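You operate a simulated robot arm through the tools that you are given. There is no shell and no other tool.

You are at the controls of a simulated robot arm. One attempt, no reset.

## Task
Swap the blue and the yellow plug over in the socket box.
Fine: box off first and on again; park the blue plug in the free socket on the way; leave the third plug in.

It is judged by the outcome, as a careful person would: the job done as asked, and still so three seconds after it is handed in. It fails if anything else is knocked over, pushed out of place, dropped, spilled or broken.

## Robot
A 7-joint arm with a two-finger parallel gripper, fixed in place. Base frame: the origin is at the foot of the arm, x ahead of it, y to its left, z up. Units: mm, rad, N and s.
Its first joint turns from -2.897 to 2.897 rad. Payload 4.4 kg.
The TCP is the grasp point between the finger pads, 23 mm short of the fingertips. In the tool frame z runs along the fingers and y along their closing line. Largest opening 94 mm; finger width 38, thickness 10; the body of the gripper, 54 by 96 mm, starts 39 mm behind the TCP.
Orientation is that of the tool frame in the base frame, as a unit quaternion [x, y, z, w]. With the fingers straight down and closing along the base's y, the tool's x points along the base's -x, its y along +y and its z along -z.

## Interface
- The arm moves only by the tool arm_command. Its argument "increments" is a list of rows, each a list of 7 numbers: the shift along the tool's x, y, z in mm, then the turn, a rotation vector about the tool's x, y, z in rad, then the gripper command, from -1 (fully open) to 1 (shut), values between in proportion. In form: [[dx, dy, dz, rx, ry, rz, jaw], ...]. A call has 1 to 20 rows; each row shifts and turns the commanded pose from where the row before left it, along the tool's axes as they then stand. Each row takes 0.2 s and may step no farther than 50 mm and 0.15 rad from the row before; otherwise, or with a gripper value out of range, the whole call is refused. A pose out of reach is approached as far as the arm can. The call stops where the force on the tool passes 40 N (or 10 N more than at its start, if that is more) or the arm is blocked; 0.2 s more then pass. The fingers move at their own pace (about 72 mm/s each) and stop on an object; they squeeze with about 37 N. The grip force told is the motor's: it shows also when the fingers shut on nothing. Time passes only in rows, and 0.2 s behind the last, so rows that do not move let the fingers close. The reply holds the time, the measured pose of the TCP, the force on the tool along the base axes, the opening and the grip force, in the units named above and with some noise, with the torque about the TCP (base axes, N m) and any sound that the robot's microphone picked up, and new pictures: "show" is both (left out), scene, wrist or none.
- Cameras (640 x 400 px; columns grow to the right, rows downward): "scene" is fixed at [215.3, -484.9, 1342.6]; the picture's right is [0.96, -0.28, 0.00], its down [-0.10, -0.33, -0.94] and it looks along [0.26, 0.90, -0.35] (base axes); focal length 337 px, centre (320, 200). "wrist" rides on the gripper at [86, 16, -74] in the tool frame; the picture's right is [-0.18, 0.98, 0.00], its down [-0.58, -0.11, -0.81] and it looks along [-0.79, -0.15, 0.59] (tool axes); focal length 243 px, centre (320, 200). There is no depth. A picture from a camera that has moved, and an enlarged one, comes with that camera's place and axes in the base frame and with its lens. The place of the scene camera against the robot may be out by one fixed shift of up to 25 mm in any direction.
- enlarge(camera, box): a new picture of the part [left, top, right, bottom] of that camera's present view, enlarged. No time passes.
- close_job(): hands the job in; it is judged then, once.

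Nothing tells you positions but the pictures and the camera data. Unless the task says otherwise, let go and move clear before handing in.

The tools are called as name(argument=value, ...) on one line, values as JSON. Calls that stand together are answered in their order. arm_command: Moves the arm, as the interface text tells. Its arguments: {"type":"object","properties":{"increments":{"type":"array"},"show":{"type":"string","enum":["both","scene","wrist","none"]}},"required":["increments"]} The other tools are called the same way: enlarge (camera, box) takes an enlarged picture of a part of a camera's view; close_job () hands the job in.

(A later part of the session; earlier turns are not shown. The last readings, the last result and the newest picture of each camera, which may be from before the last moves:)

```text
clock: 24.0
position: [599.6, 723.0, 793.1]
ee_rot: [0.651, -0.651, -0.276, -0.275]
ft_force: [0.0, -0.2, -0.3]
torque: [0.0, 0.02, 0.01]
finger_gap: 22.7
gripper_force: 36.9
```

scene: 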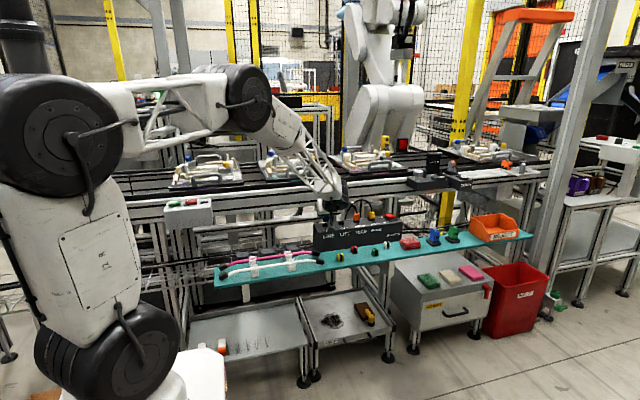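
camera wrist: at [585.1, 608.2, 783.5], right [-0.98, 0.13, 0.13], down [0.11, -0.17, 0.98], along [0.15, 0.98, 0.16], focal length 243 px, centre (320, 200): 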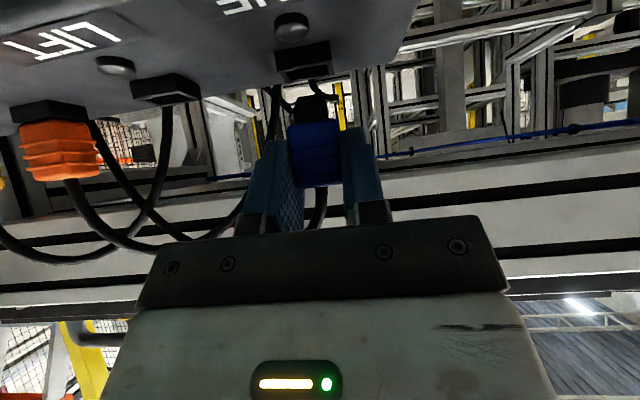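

The nose lines up over the LINE socket within about 1 mm, and it is chamfered. I'll lower in small steps until it enters.

arm_command(increments=[[2.51, 0, 2.44, 0, 0, 0, 1], [2.51, 0, 2.44, 0, 0, 0, 1], [2.51, 0, 2.44, 0, 0, 0, 1], [1.43, 0, 1.39, 0, 0, 0, 1], [1.43, 0, 1.39, 0, 0, 0, 1], [1.43, 0, 1.39, 0, 0, 0, 1]])

enlarge(camera="wrist", box=[220, 30, 420, 155])

```text
clock: 25.4
position: [600.1, 721.3, 779.0]
ee_rot: [-0.651, 0.651, 0.276, 0.276]
ft_force: [-4.1, -11.3, 18.4]
torque: [-0.26, 0.12, 0.03]
finger_gap: 22.7
gripper_force: 37.0
camera wrist: at [585.6, 607.9, 769.6], right [-0.98, 0.13, 0.13], down [0.11, -0.17, 0.98], along [0.15, 0.98, 0.16], focal length 243 px, centre (320, 200)
```

scene: 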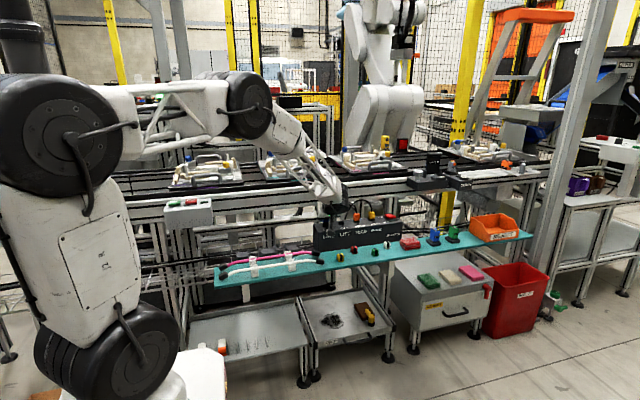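
wrist: 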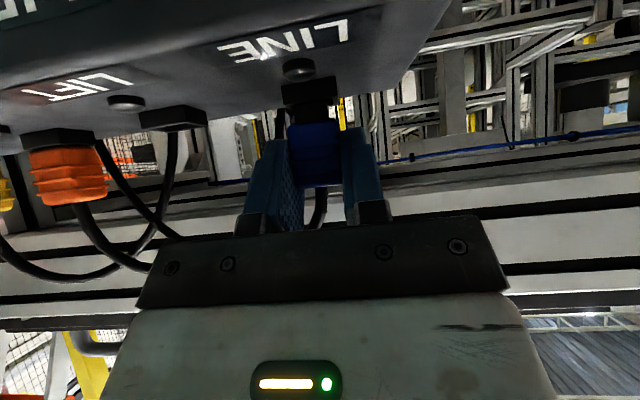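

```text
3.20 times, centred on (320, 92) of wrist
camera zoom: at [585.6, 607.9, 769.6], right [-0.98, 0.13, 0.13], down [0.11, -0.17, 0.98], along [0.15, 0.98, 0.16], focal length 776 px, centre (320, 544)
```

zoom: 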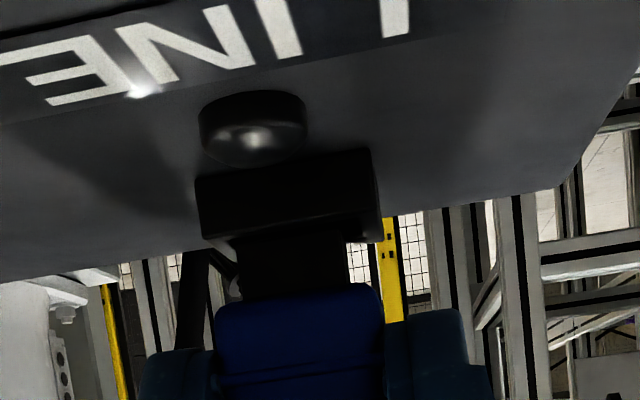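

The nose has met the rim, with 18 N up and 11 N toward the front, so I'm slightly too far back. I'll shift 0.8 mm forward and re-read.

arm_command(increments=[[0.56, 0, -0.57, 0, 0, 0, 1], [0, 0, 0, 0, 0, 0, 1]], show="none")

arm_command(increments=[[0, 0, 0, 0, 0, 0, 1]], show="none")

```text
clock: 26.0
position: [598.7, 720.2, 774.4]
ee_rot: [-0.651, 0.652, 0.275, 0.273]
ft_force: [-0.7, 0.0, -1.2]
torque: [0.02, 0.0, -0.04]
finger_gap: 23.1
gripper_force: 36.5
```

```text
clock: 26.4
position: [600.5, 720.4, 776.6]
ee_rot: [-0.651, 0.652, 0.276, 0.274]
ft_force: [0.5, 0.0, -0.5]
torque: [0.01, -0.03, 0.0]
finger_gap: 23.0
gripper_force: 37.1
```

The forces dropped to zero, so the nose has entered. I'll push down the remaining 10 mm.

arm_command(increments=[[1.08, 0, 1.05, 0, 0, 0, 1], [1.08, 0, 1.05, 0, 0, 0, 1], [1.08, 0, 1.05, 0, 0, 0, 1], [1.08, 0, 1.05, 0, 0, 0, 1], [1.08, 0, 1.05, 0, 0, 0, 1], [1.08, 0, 1.05, 0, 0, 0, 1]])

enlarge(camera="wrist", box=[220, 40, 420, 165])

```text
clock: 27.6
position: [601.2, 721.5, 772.3]
ee_rot: [0.652, -0.65, -0.277, -0.275]
ft_force: [-5.1, -14.7, 8.5]
torque: [-0.46, 0.29, 0.03]
finger_gap: 22.9
gripper_force: 36.8
stopped in row 5: the force on the tool passed its limit at 48 N (the readings are from after the stop); the commanded pose is now the measured one
camera wrist: at [585.4, 607.5, 763.2], right [-0.98, 0.13, 0.13], down [0.11, -0.18, 0.98], along [0.15, 0.98, 0.16], focal length 243 px, centre (320, 200)
```

scene: 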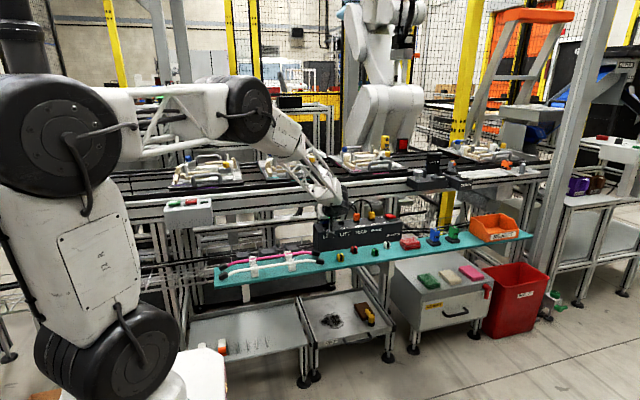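
wrist: 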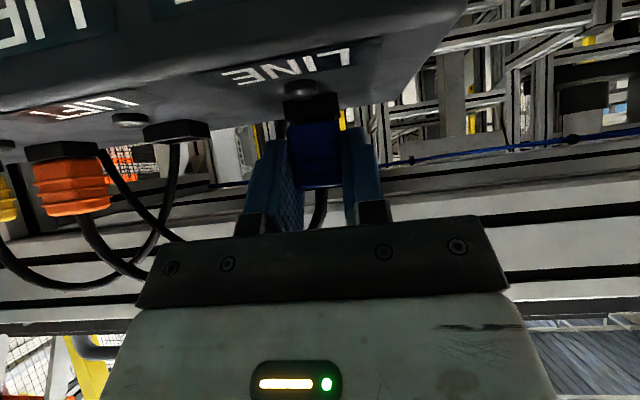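

```text
3.20 times, centred on (320, 102) of wrist
camera zoom: at [585.4, 607.5, 763.2], right [-0.98, 0.13, 0.13], down [0.11, -0.18, 0.98], along [0.15, 0.98, 0.16], focal length 776 px, centre (320, 512)
```

zoom: 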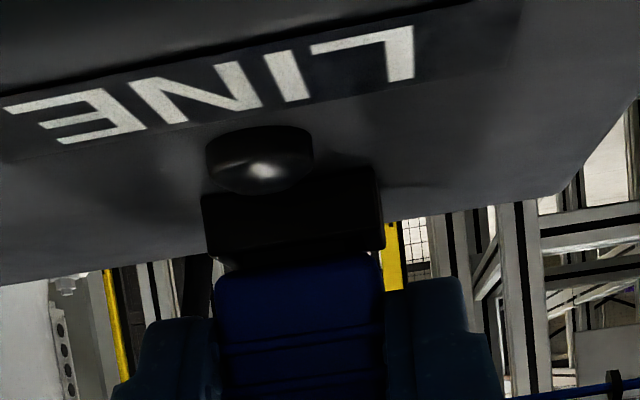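

It's in except for the last 2–3 mm, where the force peaked, with some y misload again. I'll ease y forward a little and read.

arm_command(increments=[[0.28, 0, -0.29, 0, 0, 0, 1], [0, 0, 0, 0, 0, 0, 1]], show="none")

arm_command(increments=[[0, 0, 0, 0, 0, 0, 1]], show="none")

```text
clock: 28.2
position: [601.9, 722.1, 771.3]
ee_rot: [0.652, -0.65, -0.277, -0.276]
ft_force: [-6.2, -22.7, 12.4]
torque: [-0.7, 0.35, 0.08]
finger_gap: 22.9
gripper_force: 36.6
```

```text
clock: 28.6
position: [600.7, 721.8, 772.0]
ee_rot: [0.651, -0.65, -0.277, -0.276]
ft_force: [-5.0, -23.2, 12.9]
torque: [-0.67, 0.34, 0.06]
finger_gap: 22.6
gripper_force: 36.8
```

arm_command(increments=[[0.35, 0.15, -0.36, 0, 0, 0, 1], [0, 0, 0, 0, 0, 0, 1], [0, 0, 0, 0, 0, 0, 1]], show="none")

```text
clock: 29.4
position: [601.4, 720.7, 772.5]
ee_rot: [0.651, -0.65, -0.277, -0.276]
ft_force: [0.7, 1.5, 10.9]
torque: [0.06, 0.1, -0.09]
finger_gap: 22.6
gripper_force: 36.6
```

The side loads are gone. I'll keep pushing straight down in 1 mm steps.

arm_command(increments=[[0.72, 0, 0.7, 0, 0, 0, 1], [0.72, 0, 0.7, 0, 0, 0, 1], [0.72, 0, 0.7, 0, 0, 0, 1], [0.72, 0, 0.7, 0, 0, 0, 1], [0, 0, 0, 0, 0, 0, 1]], show="wrist")

enlarge(camera="wrist", box=[220, 40, 420, 165])

```text
clock: 29.9
position: [601.2, 722.1, 772.7]
ee_rot: [0.651, -0.65, -0.277, -0.277]
ft_force: [-6.5, -16.1, 11.1]
torque: [-0.47, 0.35, 0.08]
finger_gap: 22.8
gripper_force: 37.0
stopped in row 2: the force on the tool passed its limit at 44 N (the readings are from after the stop); the commanded pose is now the measured one
camera wrist: at [585.8, 607.7, 763.0], right [-0.98, 0.13, 0.13], down [0.11, -0.18, 0.98], along [0.15, 0.98, 0.16], focal length 243 px, centre (320, 200)
```

wrist: 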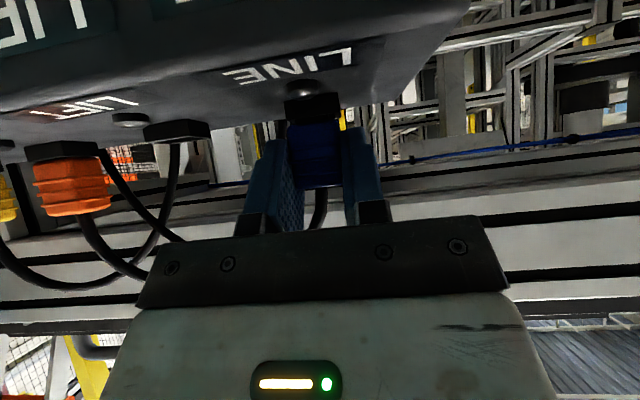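

```text
3.20 times, centred on (320, 102) of wrist
camera zoom: at [585.8, 607.7, 763.0], right [-0.98, 0.13, 0.13], down [0.11, -0.18, 0.98], along [0.15, 0.98, 0.16], focal length 776 px, centre (320, 512)
```

zoom: 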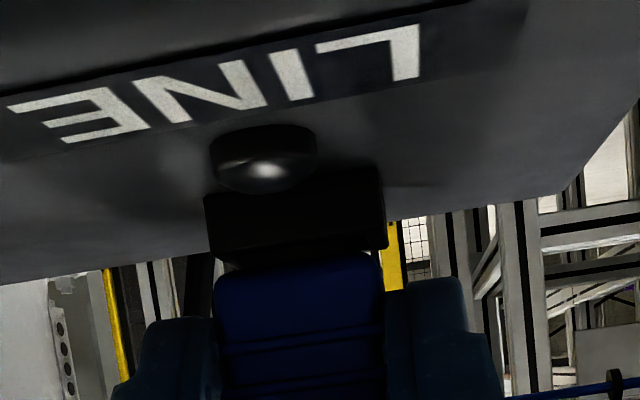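

It has stopped against something solid. I'll compare the blue plug's seat with the fully seated orange plug in close-up.

enlarge(camera="wrist", box=[10, 120, 130, 195])

enlarge(camera="wrist", box=[260, 75, 380, 150])

enlarge(camera="scene", box=[310, 195, 390, 245])

```text
5.33 times, centred on (70, 158) of wrist
camera zoom: at [585.8, 607.7, 763.0], right [-0.98, 0.13, 0.13], down [0.11, -0.18, 0.98], along [0.15, 0.98, 0.16], focal length 1294 px, centre (1653, 427)
```

zoom: 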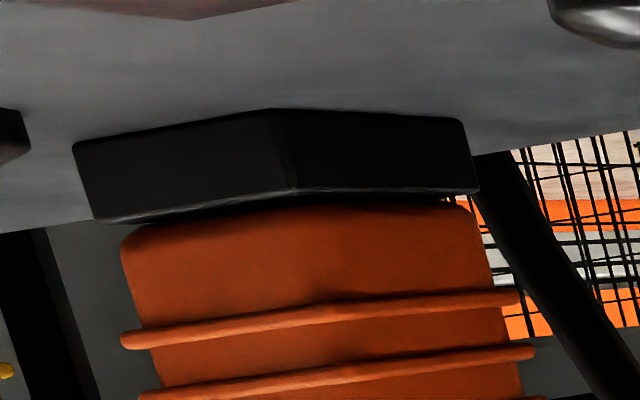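

```text
5.33 times, centred on (320, 112) of wrist
camera zoom: at [585.8, 607.7, 763.0], right [-0.98, 0.13, 0.13], down [0.11, -0.18, 0.98], along [0.15, 0.98, 0.16], focal length 1294 px, centre (320, 667)
```

zoom: 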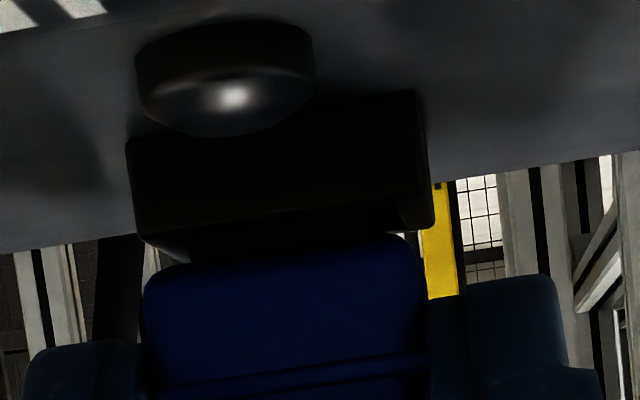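

```text
8.00 times, centred on (350, 220) of scene
camera zoom: at [215.3, -484.9, 1342.6], right [0.96, -0.28, 0.0], down [-0.1, -0.33, -0.94], along [0.26, 0.9, -0.35], focal length 2699 px, centre (80, 40)
```

zoom: 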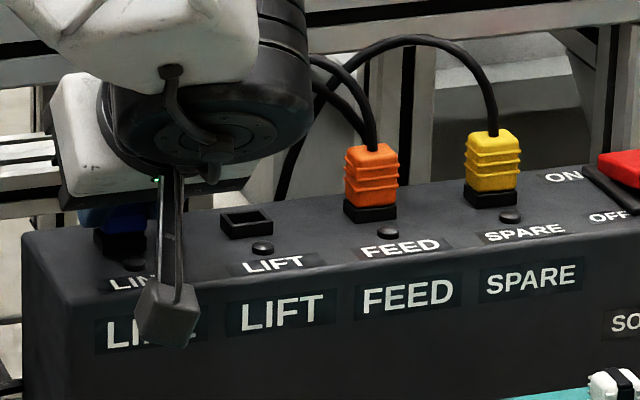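

Compared with the orange plug, the blue one has about 2 mm left to go. I'll cancel the side load again and push in finer steps.

arm_command(increments=[[0.32, 0.15, -0.33, 0, 0, 0, 1], [0, 0, 0, 0, 0, 0, 1], [0, 0, 0, 0, 0, 0, 1]], show="none")

arm_command(increments=[[0.36, 0, 0.35, 0, 0, 0, 1], [0, 0, 0, 0, 0, 0, 1], [0, 0, 0, 0, 0, 0, 1]], show="none")

```text
clock: 30.7
position: [601.5, 721.9, 771.8]
ee_rot: [0.651, -0.65, -0.276, -0.277]
ft_force: [1.1, 2.4, 9.0]
torque: [0.13, 0.08, -0.04]
finger_gap: 22.8
gripper_force: 36.9
```

```text
clock: 31.5
position: [603.1, 720.8, 772.3]
ee_rot: [0.651, -0.65, -0.276, -0.277]
ft_force: [-3.4, 7.6, 17.8]
torque: [0.31, 0.36, -0.06]
finger_gap: 22.9
gripper_force: 36.4
```

arm_command(increments=[[0.28, 0.07, 0.42, 0, 0, 0, 1], [0, 0, 0, 0, 0, 0, 1], [0.36, 0, 0.35, 0, 0, 0, 1], [0, 0, 0, 0, 0, 0, 1]], show="none")

```text
clock: 32.5
position: [600.9, 722.6, 772.6]
ee_rot: [0.651, -0.65, -0.276, -0.278]
ft_force: [-8.5, 16.4, 33.3]
torque: [0.56, 0.67, -0.16]
finger_gap: 22.6
gripper_force: 37.0
```

The torque shows the load is off-centre by about 14 mm. The fingertips are bottoming on the socket collar, which is as wide as the plug, and that's also why the first grip felt so stiff. I'll unload, open and regrip higher on the plug so the tips clear the collar.

arm_command(increments=[[-1.08, 0, -1.05, 0, 0, 0, 1], [0, 0, 0, 0, 0, 0, 1], [0, 0, 0, 0, 0, 0, 0.5], [0, 0, 0, 0, 0, 0, 0.1], [0, 0, 0, 0, 0, 0, 0.1]], show="wrist")

enlarge(camera="wrist", box=[220, 60, 420, 185])

```text
clock: 33.7
position: [601.5, 722.2, 770.1]
ee_rot: [0.652, -0.649, -0.278, -0.275]
ft_force: [0.4, 0.0, 0.1]
torque: [-0.03, 0.0, 0.01]
finger_gap: 42.1
gripper_force: 0.0
camera wrist: at [585.4, 606.3, 761.1], right [-0.98, 0.13, 0.13], down [0.11, -0.18, 0.98], along [0.15, 0.98, 0.16], focal length 243 px, centre (320, 200)
```

wrist: 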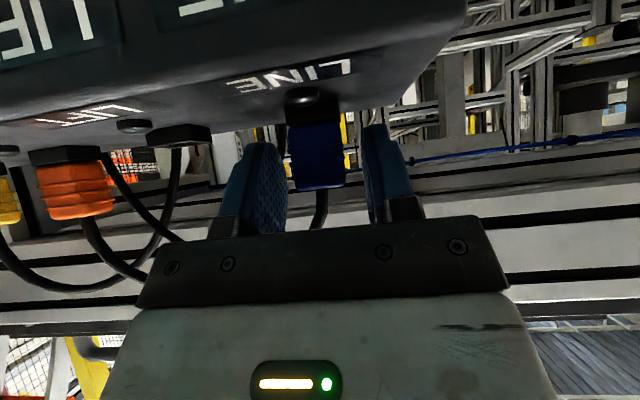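

```text
3.20 times, centred on (320, 122) of wrist
camera zoom: at [585.4, 606.3, 761.1], right [-0.98, 0.13, 0.13], down [0.11, -0.18, 0.98], along [0.15, 0.98, 0.16], focal length 776 px, centre (320, 448)
```

zoom: 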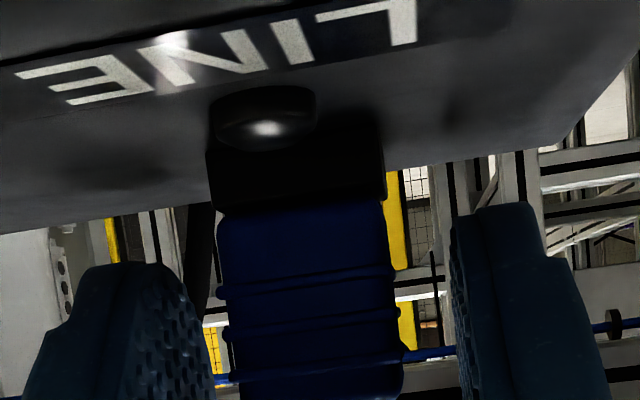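

Released and unloaded. The plug looks flush with the collar now, so I'll check closely.

enlarge(camera="wrist", box=[260, 85, 380, 160])

enlarge(camera="scene", box=[310, 195, 390, 245])

```text
5.33 times, centred on (320, 122) of wrist
camera zoom: at [585.4, 606.3, 761.1], right [-0.98, 0.13, 0.13], down [0.11, -0.18, 0.98], along [0.15, 0.98, 0.16], focal length 1294 px, centre (320, 613)
```

zoom: 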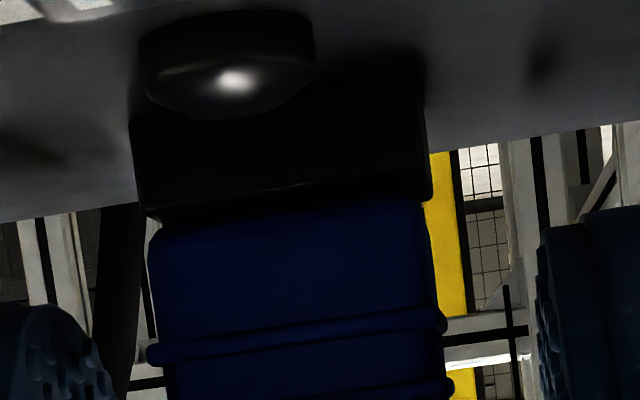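

```text
8.00 times, centred on (350, 220) of scene
camera zoom: at [215.3, -484.9, 1342.6], right [0.96, -0.28, 0.0], down [-0.1, -0.33, -0.94], along [0.26, 0.9, -0.35], focal length 2699 px, centre (80, 40)
```

zoom: 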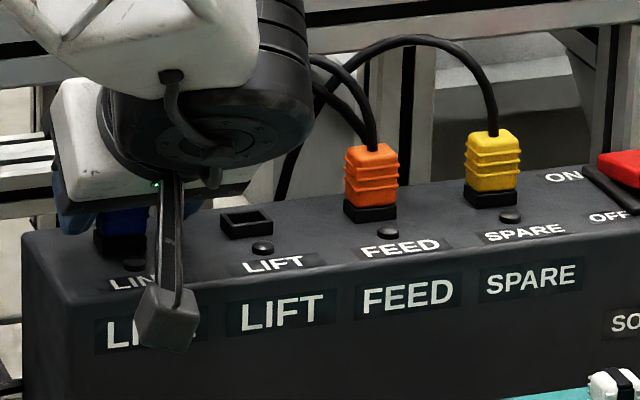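

The blue plug is flush in LINE, like the orange one; it drew itself in. I'll back out along the fingers, trim the small orientation drift and travel along the front to the yellow plug.

arm_command(increments=[[0, 0, -20, 0, 0, 0, 0.0], [0, 0, -30, 0, 0, 0, -0.1], [0, 0, -30, 0.0009, 0.0045, 0.002, -0.1], [0, -42, 0, 0, 0, 0, -0.1], [0, -42, 0, 0, 0, 0, -0.1], [0, -42, 0, 0, 0, 0, -0.1], [0, -42, 0, 0, 0, 0, -0.1], [0, -41.5, 0, 0, 0, 0, -0.1], [0, 0, 0, 0, 0, 0, -0.1]])

arm_command(increments=[[0, 0, 0, 0, 0, 0, -0.1]], show="none")

arm_command(increments=[[0, 0, 0, 0, 0, 0, -0.1]], show="wrist")

enlarge(camera="wrist", box=[220, 0, 420, 125])

enlarge(camera="scene", box=[300, 185, 428, 265])

```text
clock: 35.7
position: [813.2, 666.6, 827.7]
ee_rot: [-0.651, 0.652, 0.275, 0.275]
ft_force: [0.3, -0.4, -0.1]
torque: [-0.01, -0.01, 0.0]
finger_gap: 51.9
gripper_force: 0.2
camera wrist: at [796.6, 552.0, 819.6], right [-0.98, 0.13, 0.13], down [0.11, -0.17, 0.98], along [0.15, 0.98, 0.16], focal length 243 px, centre (320, 200)
```

scene: 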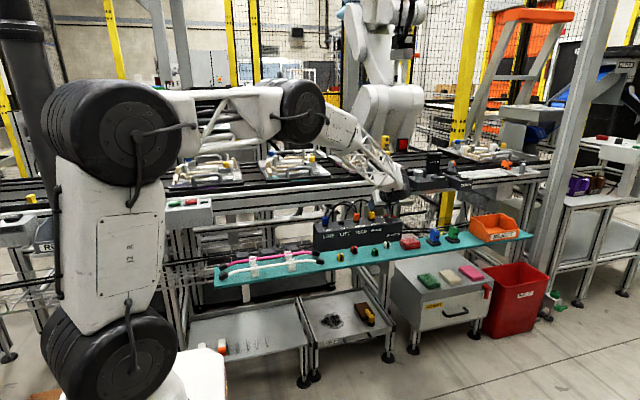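
wrist: 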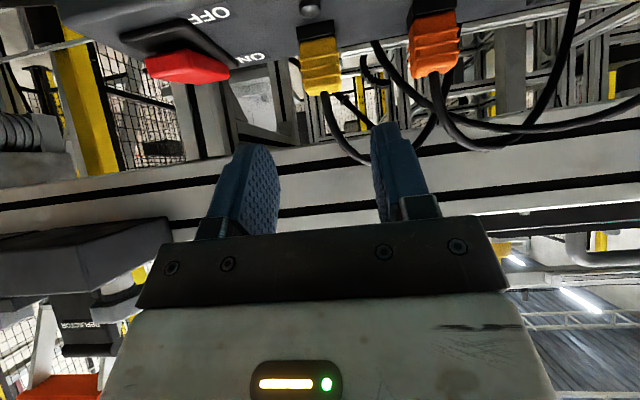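

```text
clock: 36.1
position: [811.8, 666.8, 829.5]
ee_rot: [0.651, -0.651, -0.275, -0.275]
ft_force: [0.4, 0.0, 0.3]
torque: [0.01, 0.0, 0.01]
finger_gap: 51.7
gripper_force: 0.0
```

```text
clock: 36.5
position: [812.1, 666.2, 828.6]
ee_rot: [-0.651, 0.652, 0.275, 0.275]
ft_force: [-0.6, -0.7, 0.2]
torque: [-0.01, 0.01, 0.03]
finger_gap: 51.7
gripper_force: 0.1
camera wrist: at [796.1, 552.2, 819.5], right [-0.98, 0.13, 0.13], down [0.11, -0.17, 0.98], along [0.15, 0.98, 0.16], focal length 243 px, centre (320, 200)
```

wrist: 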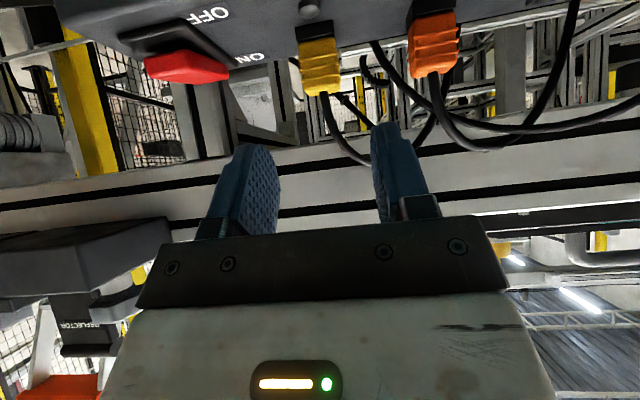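

```text
3.20 times, centred on (320, 62) of wrist
camera zoom: at [796.1, 552.2, 819.5], right [-0.98, 0.13, 0.13], down [0.11, -0.17, 0.98], along [0.15, 0.98, 0.16], focal length 776 px, centre (320, 640)
```

zoom: 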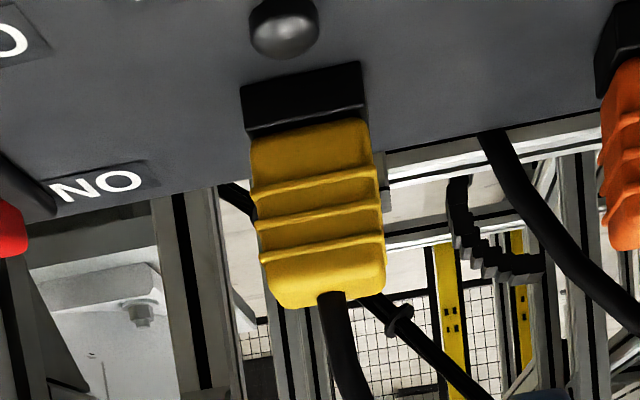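

```text
5.00 times, centred on (364, 225) of scene
camera zoom: at [215.3, -484.9, 1342.6], right [0.96, -0.28, 0.0], down [-0.1, -0.33, -0.94], along [0.26, 0.9, -0.35], focal length 1687 px, centre (100, 75)
```

zoom: 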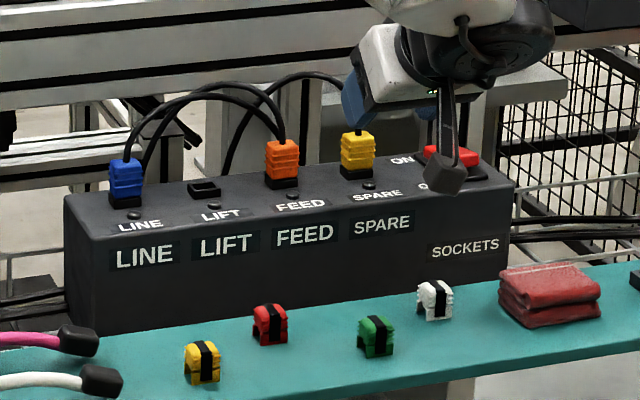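

The blue plug stands upright in LINE. Yellow is at x≈810.1 and I'm averaging (812.4, 666.5, 828.6), so I'll move in toward a higher grip at z≈776 this time, stopping partway to check.

arm_command(increments=[[0.2, 1.1, 22, 0, 0, 0, -0.1], [0.2, 1.1, 22, 0, 0, 0, -0.1], [0, 0, 13, 0, 0, 0, -0.1], [0, 0, 0, 0, 0, 0, -0.1]], show="wrist")

enlarge(camera="wrist", box=[200, 30, 440, 180])

arm_command(increments=[[0, 0, 0, 0, 0, 0, -0.1]], show="none")

arm_command(increments=[[0, 0, 0, 0, 0, 0, -0.1]], show="none")

```text
clock: 37.5
position: [809.3, 705.6, 788.8]
ee_rot: [-0.651, 0.652, 0.275, 0.275]
ft_force: [0.5, 0.3, -0.5]
torque: [-0.02, 0.0, -0.03]
finger_gap: 52.0
gripper_force: 0.1
camera wrist: at [792.6, 590.6, 779.8], right [-0.98, 0.13, 0.13], down [0.11, -0.17, 0.98], along [0.15, 0.98, 0.16], focal length 243 px, centre (320, 200)
```

wrist: 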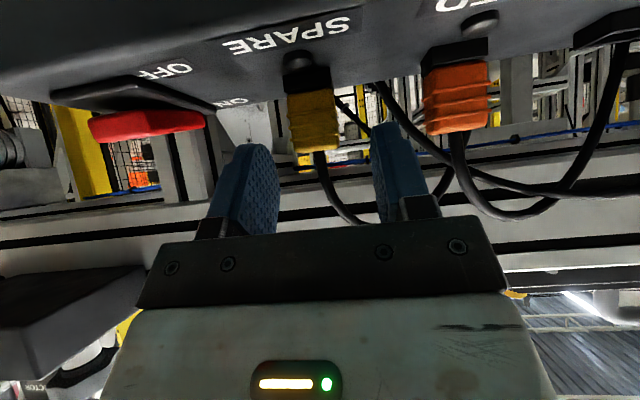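

```text
2.67 times, centred on (320, 105) of wrist
camera zoom: at [792.6, 590.6, 779.8], right [-0.98, 0.13, 0.13], down [0.11, -0.17, 0.98], along [0.15, 0.98, 0.16], focal length 647 px, centre (320, 453)
```

zoom: 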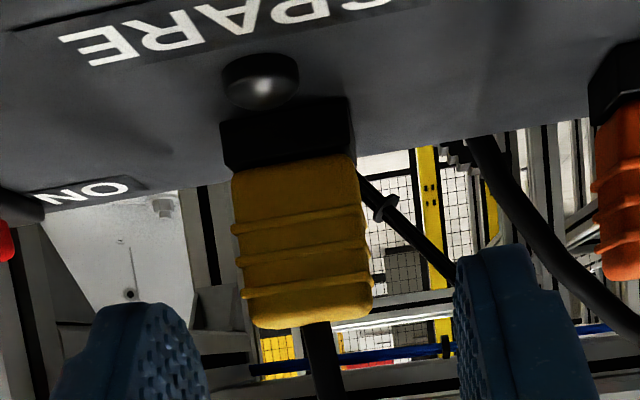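

```text
clock: 37.9
position: [809.5, 705.1, 789.2]
ee_rot: [0.651, -0.651, -0.276, -0.276]
ft_force: [0.2, 0.1, 0.0]
torque: [0.03, -0.01, -0.05]
finger_gap: 51.7
gripper_force: 0.0
```

```text
clock: 38.3
position: [808.8, 704.6, 788.8]
ee_rot: [0.652, -0.651, -0.276, -0.275]
ft_force: [0.6, 0.0, -0.4]
torque: [-0.01, -0.02, 0.0]
finger_gap: 51.6
gripper_force: 0.0
```

I'm averaging (809.2, 705.1, 788.9) and the plug is at x≈810.1. I'll make the final approach to (810.1, 720, 775), which keeps the tips 2 mm above the collar, then close.

arm_command(increments=[[-0.2, -0.9, 10, 0, 0, 0, -0.1], [-0.2, 0, 10.4, 0, 0, 0, -0.1], [0, 0, 0, 0, 0, 0, -0.1], [0, 0, 0, 0, 0, 0, 0.2], [0, 0, 0, 0, 0, 0, 0.4], [0, 0, 0, 0, 0, 0, 1], [0, 0, 0, 0, 0, 0, 1], [0, 0, 0, 0, 0, 0, 1]], show="wrist")

arm_command(increments=[[0, 0, 0, 0, 0, 0, 1]], show="none")

enlarge(camera="wrist", box=[200, 50, 440, 200])

```text
clock: 40.1
position: [810.3, 717.8, 774.1]
ee_rot: [-0.651, 0.652, 0.275, 0.275]
ft_force: [-0.6, -1.4, 1.6]
torque: [-0.04, 0.08, 0.03]
finger_gap: 22.5
gripper_force: 36.6
camera wrist: at [793.6, 604.4, 765.2], right [-0.98, 0.13, 0.13], down [0.11, -0.17, 0.98], along [0.15, 0.98, 0.16], focal length 243 px, centre (320, 200)
```

wrist: 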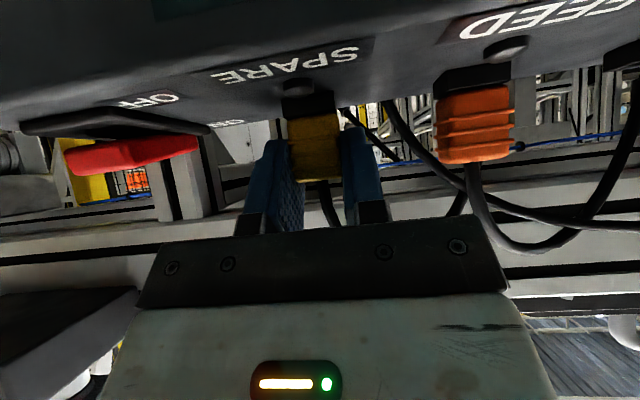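

```text
clock: 40.5
position: [808.9, 718.6, 774.4]
ee_rot: [0.652, -0.651, -0.276, -0.275]
ft_force: [-1.4, 0.1, 2.0]
torque: [-0.06, 0.07, 0.01]
finger_gap: 22.7
gripper_force: 37.2
```

```text
2.67 times, centred on (320, 125) of wrist
camera zoom: at [793.6, 604.4, 765.2], right [-0.98, 0.13, 0.13], down [0.11, -0.17, 0.98], along [0.15, 0.98, 0.16], focal length 647 px, centre (320, 400)
```

zoom: 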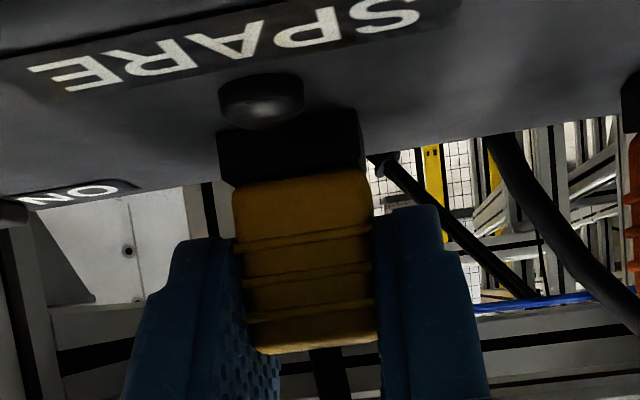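

A clean grip at 22.6 mm with almost no side load. I'll pull straight up.

arm_command(increments=[[0, 0, 0, 0, 0, 0, 1]], show="none")

arm_command(increments=[[-0.72, 0, -0.7, 0, 0, 0, 1], [-1.43, 0, -1.39, 0, 0, 0, 1], [-2.15, 0, -2.09, 0, 0, 0, 1], [-2.87, 0, -2.79, 0, 0, 0, 1], [-3.59, 0, -3.48, 0, 0, 0, 1], [-5.02, 0, -4.88, 0, 0, 0, 1], [-5.02, 0, -4.88, 0, 0, 0, 1], [-5.02, 0, -4.88, 0, 0, 0, 1], [0, 0, 0, 0, 0, 0, 1]], show="wrist")

enlarge(camera="wrist", box=[200, 30, 440, 180])

```text
clock: 40.9
position: [809.4, 718.9, 774.5]
ee_rot: [-0.652, 0.652, 0.275, 0.275]
ft_force: [-1.6, -0.4, 1.9]
torque: [-0.02, 0.09, 0.0]
finger_gap: 22.8
gripper_force: 37.2
```

```text
clock: 42.9
position: [808.4, 718.6, 810.4]
ee_rot: [0.652, -0.651, -0.275, -0.275]
ft_force: [-0.5, 1.0, -0.6]
torque: [-0.03, -0.03, 0.01]
finger_gap: 22.6
gripper_force: 37.1
camera wrist: at [793.0, 604.9, 800.6], right [-0.98, 0.13, 0.13], down [0.11, -0.17, 0.98], along [0.15, 0.98, 0.16], focal length 243 px, centre (320, 200)
```

wrist: 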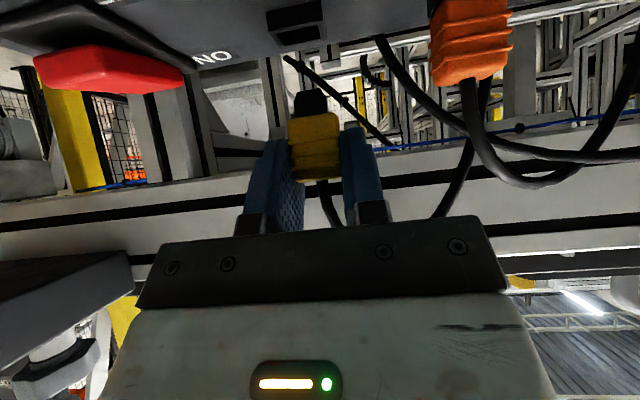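

```text
2.67 times, centred on (320, 105) of wrist
camera zoom: at [793.0, 604.9, 800.6], right [-0.98, 0.13, 0.13], down [0.11, -0.17, 0.98], along [0.15, 0.98, 0.16], focal length 647 px, centre (320, 453)
```

zoom: 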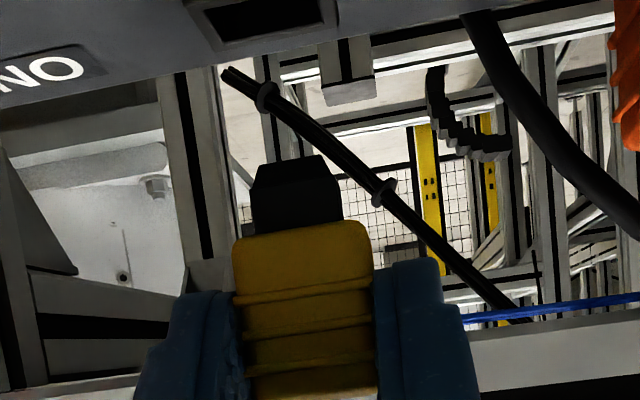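

Yellow is free. In the socket it read (809.5, 718.4, 774.3). I'll pull it forward clear of the orange plug and cables, travel −140 mm to LIFT, drop to just above collar height and slide in under the cables.

arm_command(increments=[[19.16, 0, -19.73, 0, 0, 0, 1], [19.16, 0, -19.73, 0, 0, 0, 1], [0, 35, 0, 0, 0, 0, 1], [0, 35, 0, 0, 0, 0, 1], [0, 35, 0, 0, 0, 0, 1], [0, 35, 0, 0, 0, 0, 1], [6.82, 0, 6.62, 0, 0, 0, 1], [6.82, 0, 6.62, 0, 0, 0, 1], [0, 0, 0, 0, 0, 0, 1]])

enlarge(camera="wrist", box=[160, 0, 480, 200])

enlarge(camera="scene", box=[300, 185, 428, 265])

arm_command(increments=[[0, 0, 0, 0, 0, 0, 1]], show="none")

arm_command(increments=[[0, 0, 0, 0, 0, 0, 1]], show="none")

```text
clock: 44.9
position: [669.8, 666.2, 793.1]
ee_rot: [0.652, -0.651, -0.275, -0.274]
ft_force: [0.1, 0.9, -0.2]
torque: [0.03, 0.01, -0.04]
finger_gap: 22.6
gripper_force: 37.0
camera wrist: at [653.1, 550.9, 783.5], right [-0.98, 0.13, 0.13], down [0.11, -0.17, 0.98], along [0.15, 0.98, 0.16], focal length 243 px, centre (320, 200)
```

scene: 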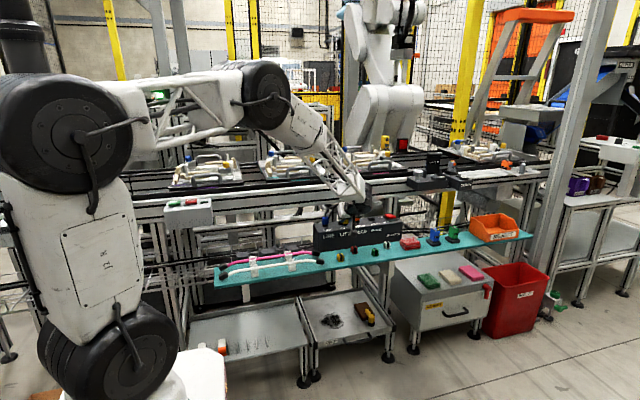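
wrist: 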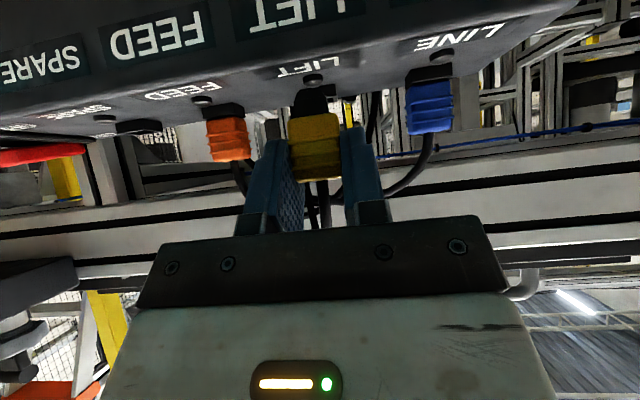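

```text
2.00 times, centred on (320, 100) of wrist
camera zoom: at [653.1, 550.9, 783.5], right [-0.98, 0.13, 0.13], down [0.11, -0.17, 0.98], along [0.15, 0.98, 0.16], focal length 485 px, centre (320, 400)
```

zoom: 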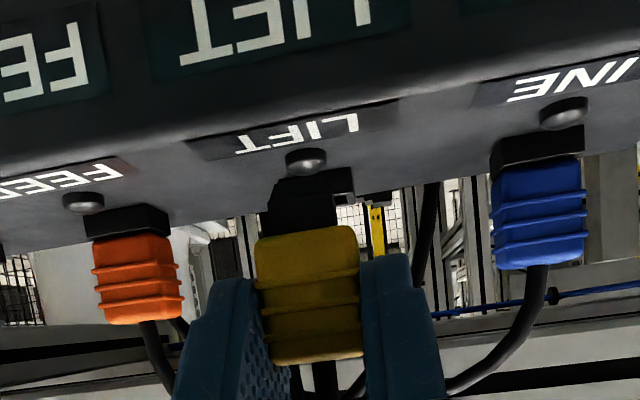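

```text
5.00 times, centred on (364, 225) of scene
camera zoom: at [215.3, -484.9, 1342.6], right [0.96, -0.28, 0.0], down [-0.1, -0.33, -0.94], along [0.26, 0.9, -0.35], focal length 1687 px, centre (100, 75)
```

zoom: 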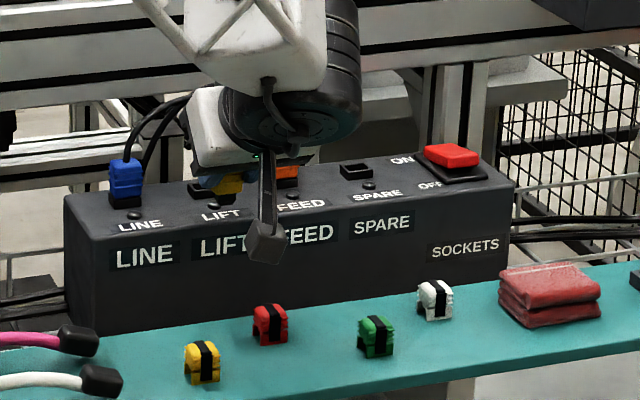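

```text
clock: 45.3
position: [668.6, 665.0, 792.6]
ee_rot: [0.652, -0.651, -0.275, -0.275]
ft_force: [1.0, -0.9, -0.4]
torque: [0.01, 0.01, 0.0]
finger_gap: 22.8
gripper_force: 36.5
```

```text
clock: 45.7
position: [670.3, 665.3, 792.3]
ee_rot: [-0.651, 0.651, 0.275, 0.276]
ft_force: [-0.1, -0.3, 0.0]
torque: [-0.01, 0.02, 0.01]
finger_gap: 22.5
gripper_force: 37.0
```

Alignment in x looks right, and the path under the blue cable is clear. I'll slide in over the LIFT socket.

arm_command(increments=[[-12.77, 0, 13.15, 0, 0, 0, 1], [-12.77, 0, 13.15, 0, 0, 0, 1], [-12.77, 0, 13.15, 0, 0, 0, 1], [0, 0, 0, 0, 0, 0, 1]], show="wrist")

enlarge(camera="wrist", box=[220, 40, 420, 165])

arm_command(increments=[[0, 0, 0, 0, 0, 0, 1]], show="none")

arm_command(increments=[[0, 0, 0, 0, 0, 0, 1]], show="none")

```text
clock: 46.7
position: [669.6, 720.7, 790.8]
ee_rot: [-0.651, 0.652, 0.276, 0.275]
ft_force: [-0.1, 0.2, -0.5]
torque: [0.0, 0.03, 0.01]
finger_gap: 22.7
gripper_force: 36.7
camera wrist: at [653.6, 607.6, 782.2], right [-0.98, 0.13, 0.13], down [0.11, -0.17, 0.98], along [0.15, 0.98, 0.16], focal length 243 px, centre (320, 200)
```

wrist: 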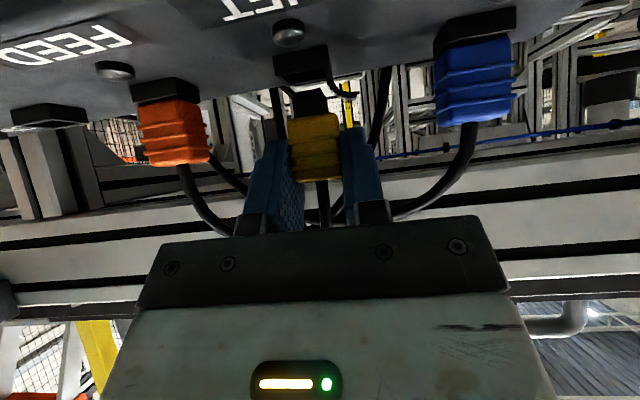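

```text
3.20 times, centred on (320, 102) of wrist
camera zoom: at [653.6, 607.6, 782.2], right [-0.98, 0.13, 0.13], down [0.11, -0.17, 0.98], along [0.15, 0.98, 0.16], focal length 776 px, centre (320, 512)
```

zoom: 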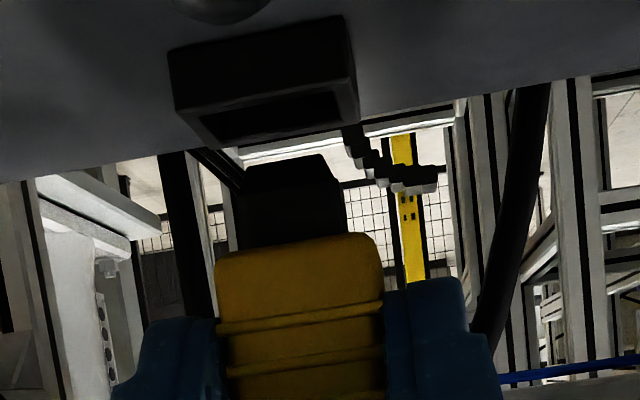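

```text
clock: 47.1
position: [669.2, 721.5, 790.9]
ee_rot: [-0.651, 0.652, 0.275, 0.276]
ft_force: [-0.5, -0.5, 0.3]
torque: [0.05, 0.01, -0.02]
finger_gap: 22.8
gripper_force: 36.5
```

```text
clock: 47.5
position: [668.0, 722.9, 791.3]
ee_rot: [-0.651, 0.652, 0.274, 0.276]
ft_force: [0.1, 0.0, -0.5]
torque: [0.01, 0.0, 0.0]
finger_gap: 22.7
gripper_force: 37.1
```

The readings average (668.9, 721.7, 791.0), but the yellow plug sat in SPARE with the tool at y≈718.4. So I'm about 3 mm too far back here. I'll correct by −3 mm in y and +0.5 mm in x and take several readings.

arm_command(increments=[[2.09, -0.5, -2.15, 0, 0, 0, 1], [0, 0, 0, 0, 0, 0, 1], [0, 0, 0, 0, 0, 0, 1]], show="wrist")

arm_command(increments=[[0, 0, 0, 0, 0, 0, 1]], show="none")

arm_command(increments=[[0, 0, 0, 0, 0, 0, 1]], show="none")

arm_command(increments=[[0, 0, 0, 0, 0, 0, 1]], show="none")

enlarge(camera="wrist", box=[260, 45, 380, 120])

```text
clock: 48.3
position: [669.4, 717.5, 790.1]
ee_rot: [0.651, -0.651, -0.275, -0.275]
ft_force: [0.3, 0.3, -1.0]
torque: [-0.01, 0.02, -0.01]
finger_gap: 22.7
gripper_force: 37.1
camera wrist: at [654.1, 603.7, 781.7], right [-0.98, 0.13, 0.13], down [0.11, -0.17, 0.98], along [0.15, 0.98, 0.16], focal length 243 px, centre (320, 200)
```

wrist: 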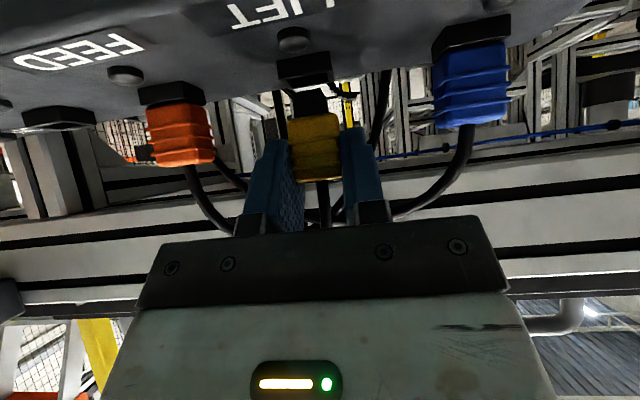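

```text
clock: 48.7
position: [669.4, 718.2, 790.6]
ee_rot: [-0.651, 0.652, 0.274, 0.275]
ft_force: [0.1, 0.1, -0.4]
torque: [-0.03, 0.0, -0.01]
finger_gap: 22.6
gripper_force: 37.4
```

```text
clock: 49.1
position: [669.8, 717.3, 790.8]
ee_rot: [0.651, -0.651, -0.276, -0.275]
ft_force: [1.4, 0.8, 0.0]
torque: [0.0, 0.01, 0.01]
finger_gap: 22.4
gripper_force: 37.5
```

```text
clock: 49.5
position: [670.3, 718.6, 790.8]
ee_rot: [-0.651, 0.651, 0.275, 0.275]
ft_force: [0.6, -0.2, 0.0]
torque: [0.0, 0.0, 0.0]
finger_gap: 22.9
gripper_force: 36.4
```

```text
5.33 times, centred on (320, 82) of wrist
camera zoom: at [654.1, 603.7, 781.7], right [-0.98, 0.13, 0.13], down [0.11, -0.17, 0.98], along [0.15, 0.98, 0.16], focal length 1294 px, centre (320, 827)
```

zoom: 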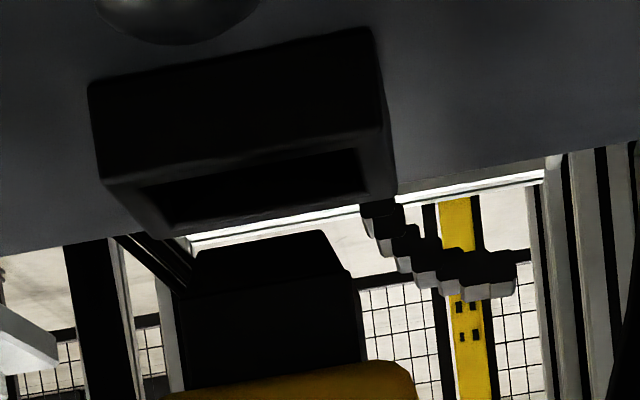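

Now averaging (669.7, 717.9, 790.6), which matches the SPARE reference. The nose and hole line up in the picture the same way they did at LINE, so I'll lower in small steps.

arm_command(increments=[[1.43, 0, 1.39, 0, 0, 0, 1], [1.08, 0, 1.05, 0, 0, 0, 1], [1.08, 0, 1.05, 0, 0, 0, 1], [1.08, 0, 1.05, 0, 0, 0, 1], [0.72, 0, 0.7, 0, 0, 0, 1], [0, 0, 0, 0, 0, 0, 1]], show="none")

```text
clock: 50.9
position: [670.6, 717.2, 784.0]
ee_rot: [-0.651, 0.652, 0.275, 0.275]
ft_force: [0.2, -0.5, 0.5]
torque: [0.02, 0.0, -0.02]
finger_gap: 22.3
gripper_force: 37.1
```

No contact force, so it appears to be entering cleanly. I'll continue down toward the seat.

arm_command(increments=[[1.08, 0, 1.05, 0, 0, 0, 1], [1.08, 0, 1.05, 0, 0, 0, 1], [1.08, 0, 1.05, 0, 0, 0, 1], [0.72, 0, 0.7, 0, 0, 0, 1], [0, 0, 0, 0, 0, 0, 1]], show="wrist")

enlarge(camera="wrist", box=[220, 50, 420, 175])

```text
clock: 52.1
position: [669.9, 716.7, 777.3]
ee_rot: [-0.651, 0.652, 0.274, 0.276]
ft_force: [0.3, 12.2, 7.8]
torque: [0.52, -0.04, 0.02]
finger_gap: 22.7
gripper_force: 37.2
camera wrist: at [653.9, 602.8, 768.7], right [-0.98, 0.13, 0.13], down [0.11, -0.17, 0.98], along [0.15, 0.98, 0.16], focal length 243 px, centre (320, 200)
```

wrist: 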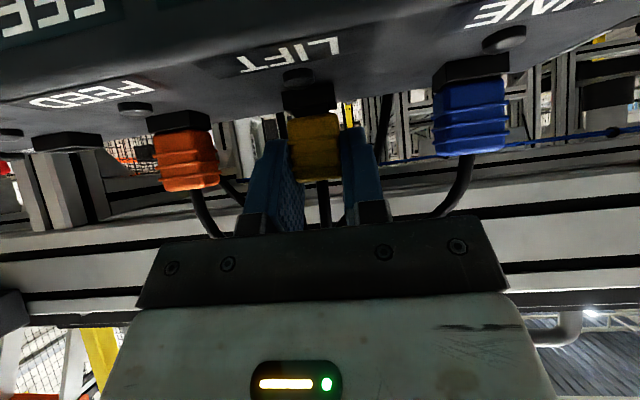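

```text
3.20 times, centred on (320, 112) of wrist
camera zoom: at [653.9, 602.8, 768.7], right [-0.98, 0.13, 0.13], down [0.11, -0.17, 0.98], along [0.15, 0.98, 0.16], focal length 776 px, centre (320, 480)
```

zoom: 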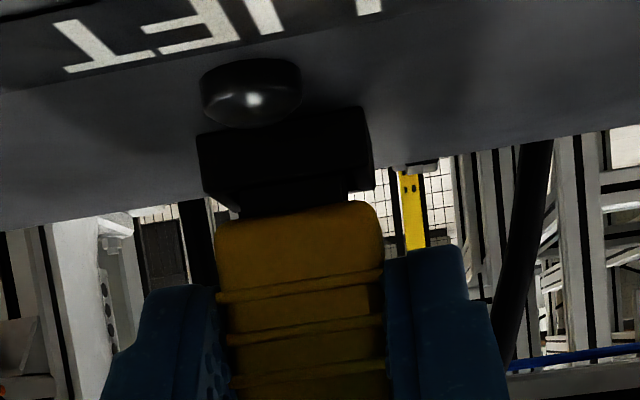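

It is well in, with a 12 N push toward the back, so I'm about 0.5 mm too far forward. I'll trim that, then continue down.

arm_command(increments=[[-0.35, 0, 0.36, 0, 0, 0, 1], [0, 0, 0, 0, 0, 0, 1], [0, 0, 0, 0, 0, 0, 1]], show="none")

```text
clock: 52.9
position: [670.0, 717.0, 776.8]
ee_rot: [-0.651, 0.652, 0.276, 0.275]
ft_force: [1.0, 13.2, -0.8]
torque: [0.44, -0.06, 0.0]
finger_gap: 22.9
gripper_force: 36.5
```

arm_command(increments=[[-0.42, 0, 0.43, 0, 0, 0, 1], [0, 0, 0, 0, 0, 0, 1], [0, 0, 0, 0, 0, 0, 1]], show="none")

```text
clock: 53.7
position: [671.3, 716.6, 776.5]
ee_rot: [-0.65, 0.652, 0.275, 0.276]
ft_force: [-0.6, 0.6, -0.8]
torque: [-0.04, -0.01, 0.0]
finger_gap: 22.5
gripper_force: 36.8
```

The load is neutral. Pushing the last 3 mm.

arm_command(increments=[[0.72, 0, 0.7, 0, 0, 0, 1], [0.72, 0, 0.7, 0, 0, 0, 1], [0.57, 0, 0.56, 0, 0, 0, 1], [0, 0, 0, 0, 0, 0, 1]], show="wrist")

enlarge(camera="wrist", box=[260, 75, 380, 150])

```text
clock: 54.7
position: [669.2, 718.1, 774.8]
ee_rot: [-0.651, 0.652, 0.275, 0.275]
ft_force: [0.5, 0.4, -0.3]
torque: [-0.01, 0.0, -0.03]
finger_gap: 22.7
gripper_force: 37.1
camera wrist: at [653.7, 603.7, 765.1], right [-0.98, 0.13, 0.13], down [0.11, -0.17, 0.98], along [0.15, 0.98, 0.16], focal length 243 px, centre (320, 200)
```

wrist: 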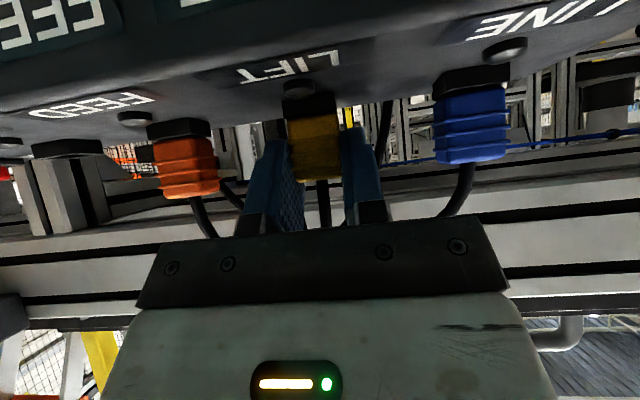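

```text
5.33 times, centred on (320, 112) of wrist
camera zoom: at [653.7, 603.7, 765.1], right [-0.98, 0.13, 0.13], down [0.11, -0.17, 0.98], along [0.15, 0.98, 0.16], focal length 1294 px, centre (320, 667)
```

zoom: 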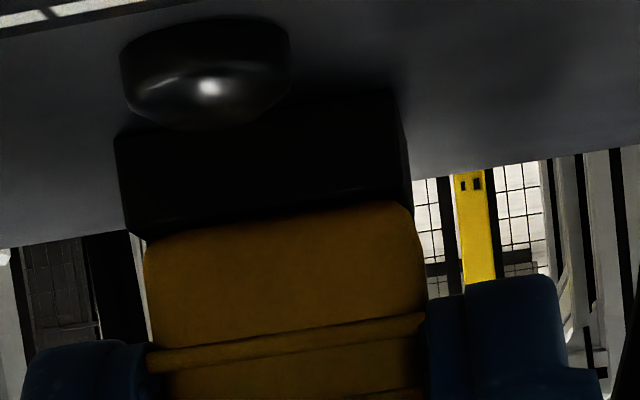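

It looks flush. A small extra push will confirm that it's bottomed, and then I'll release.

arm_command(increments=[[0.5, 0, 0.49, 0, 0, 0, 1], [0.3, 0, 0.29, 0, 0, 0, 1], [0, 0, 0, 0, 0, 0, 1]], show="none")

```text
clock: 55.5
position: [669.6, 718.1, 774.0]
ee_rot: [-0.651, 0.651, 0.275, 0.276]
ft_force: [-3.4, -5.8, 10.7]
torque: [-0.2, 0.1, 0.02]
finger_gap: 23.0
gripper_force: 36.8
```

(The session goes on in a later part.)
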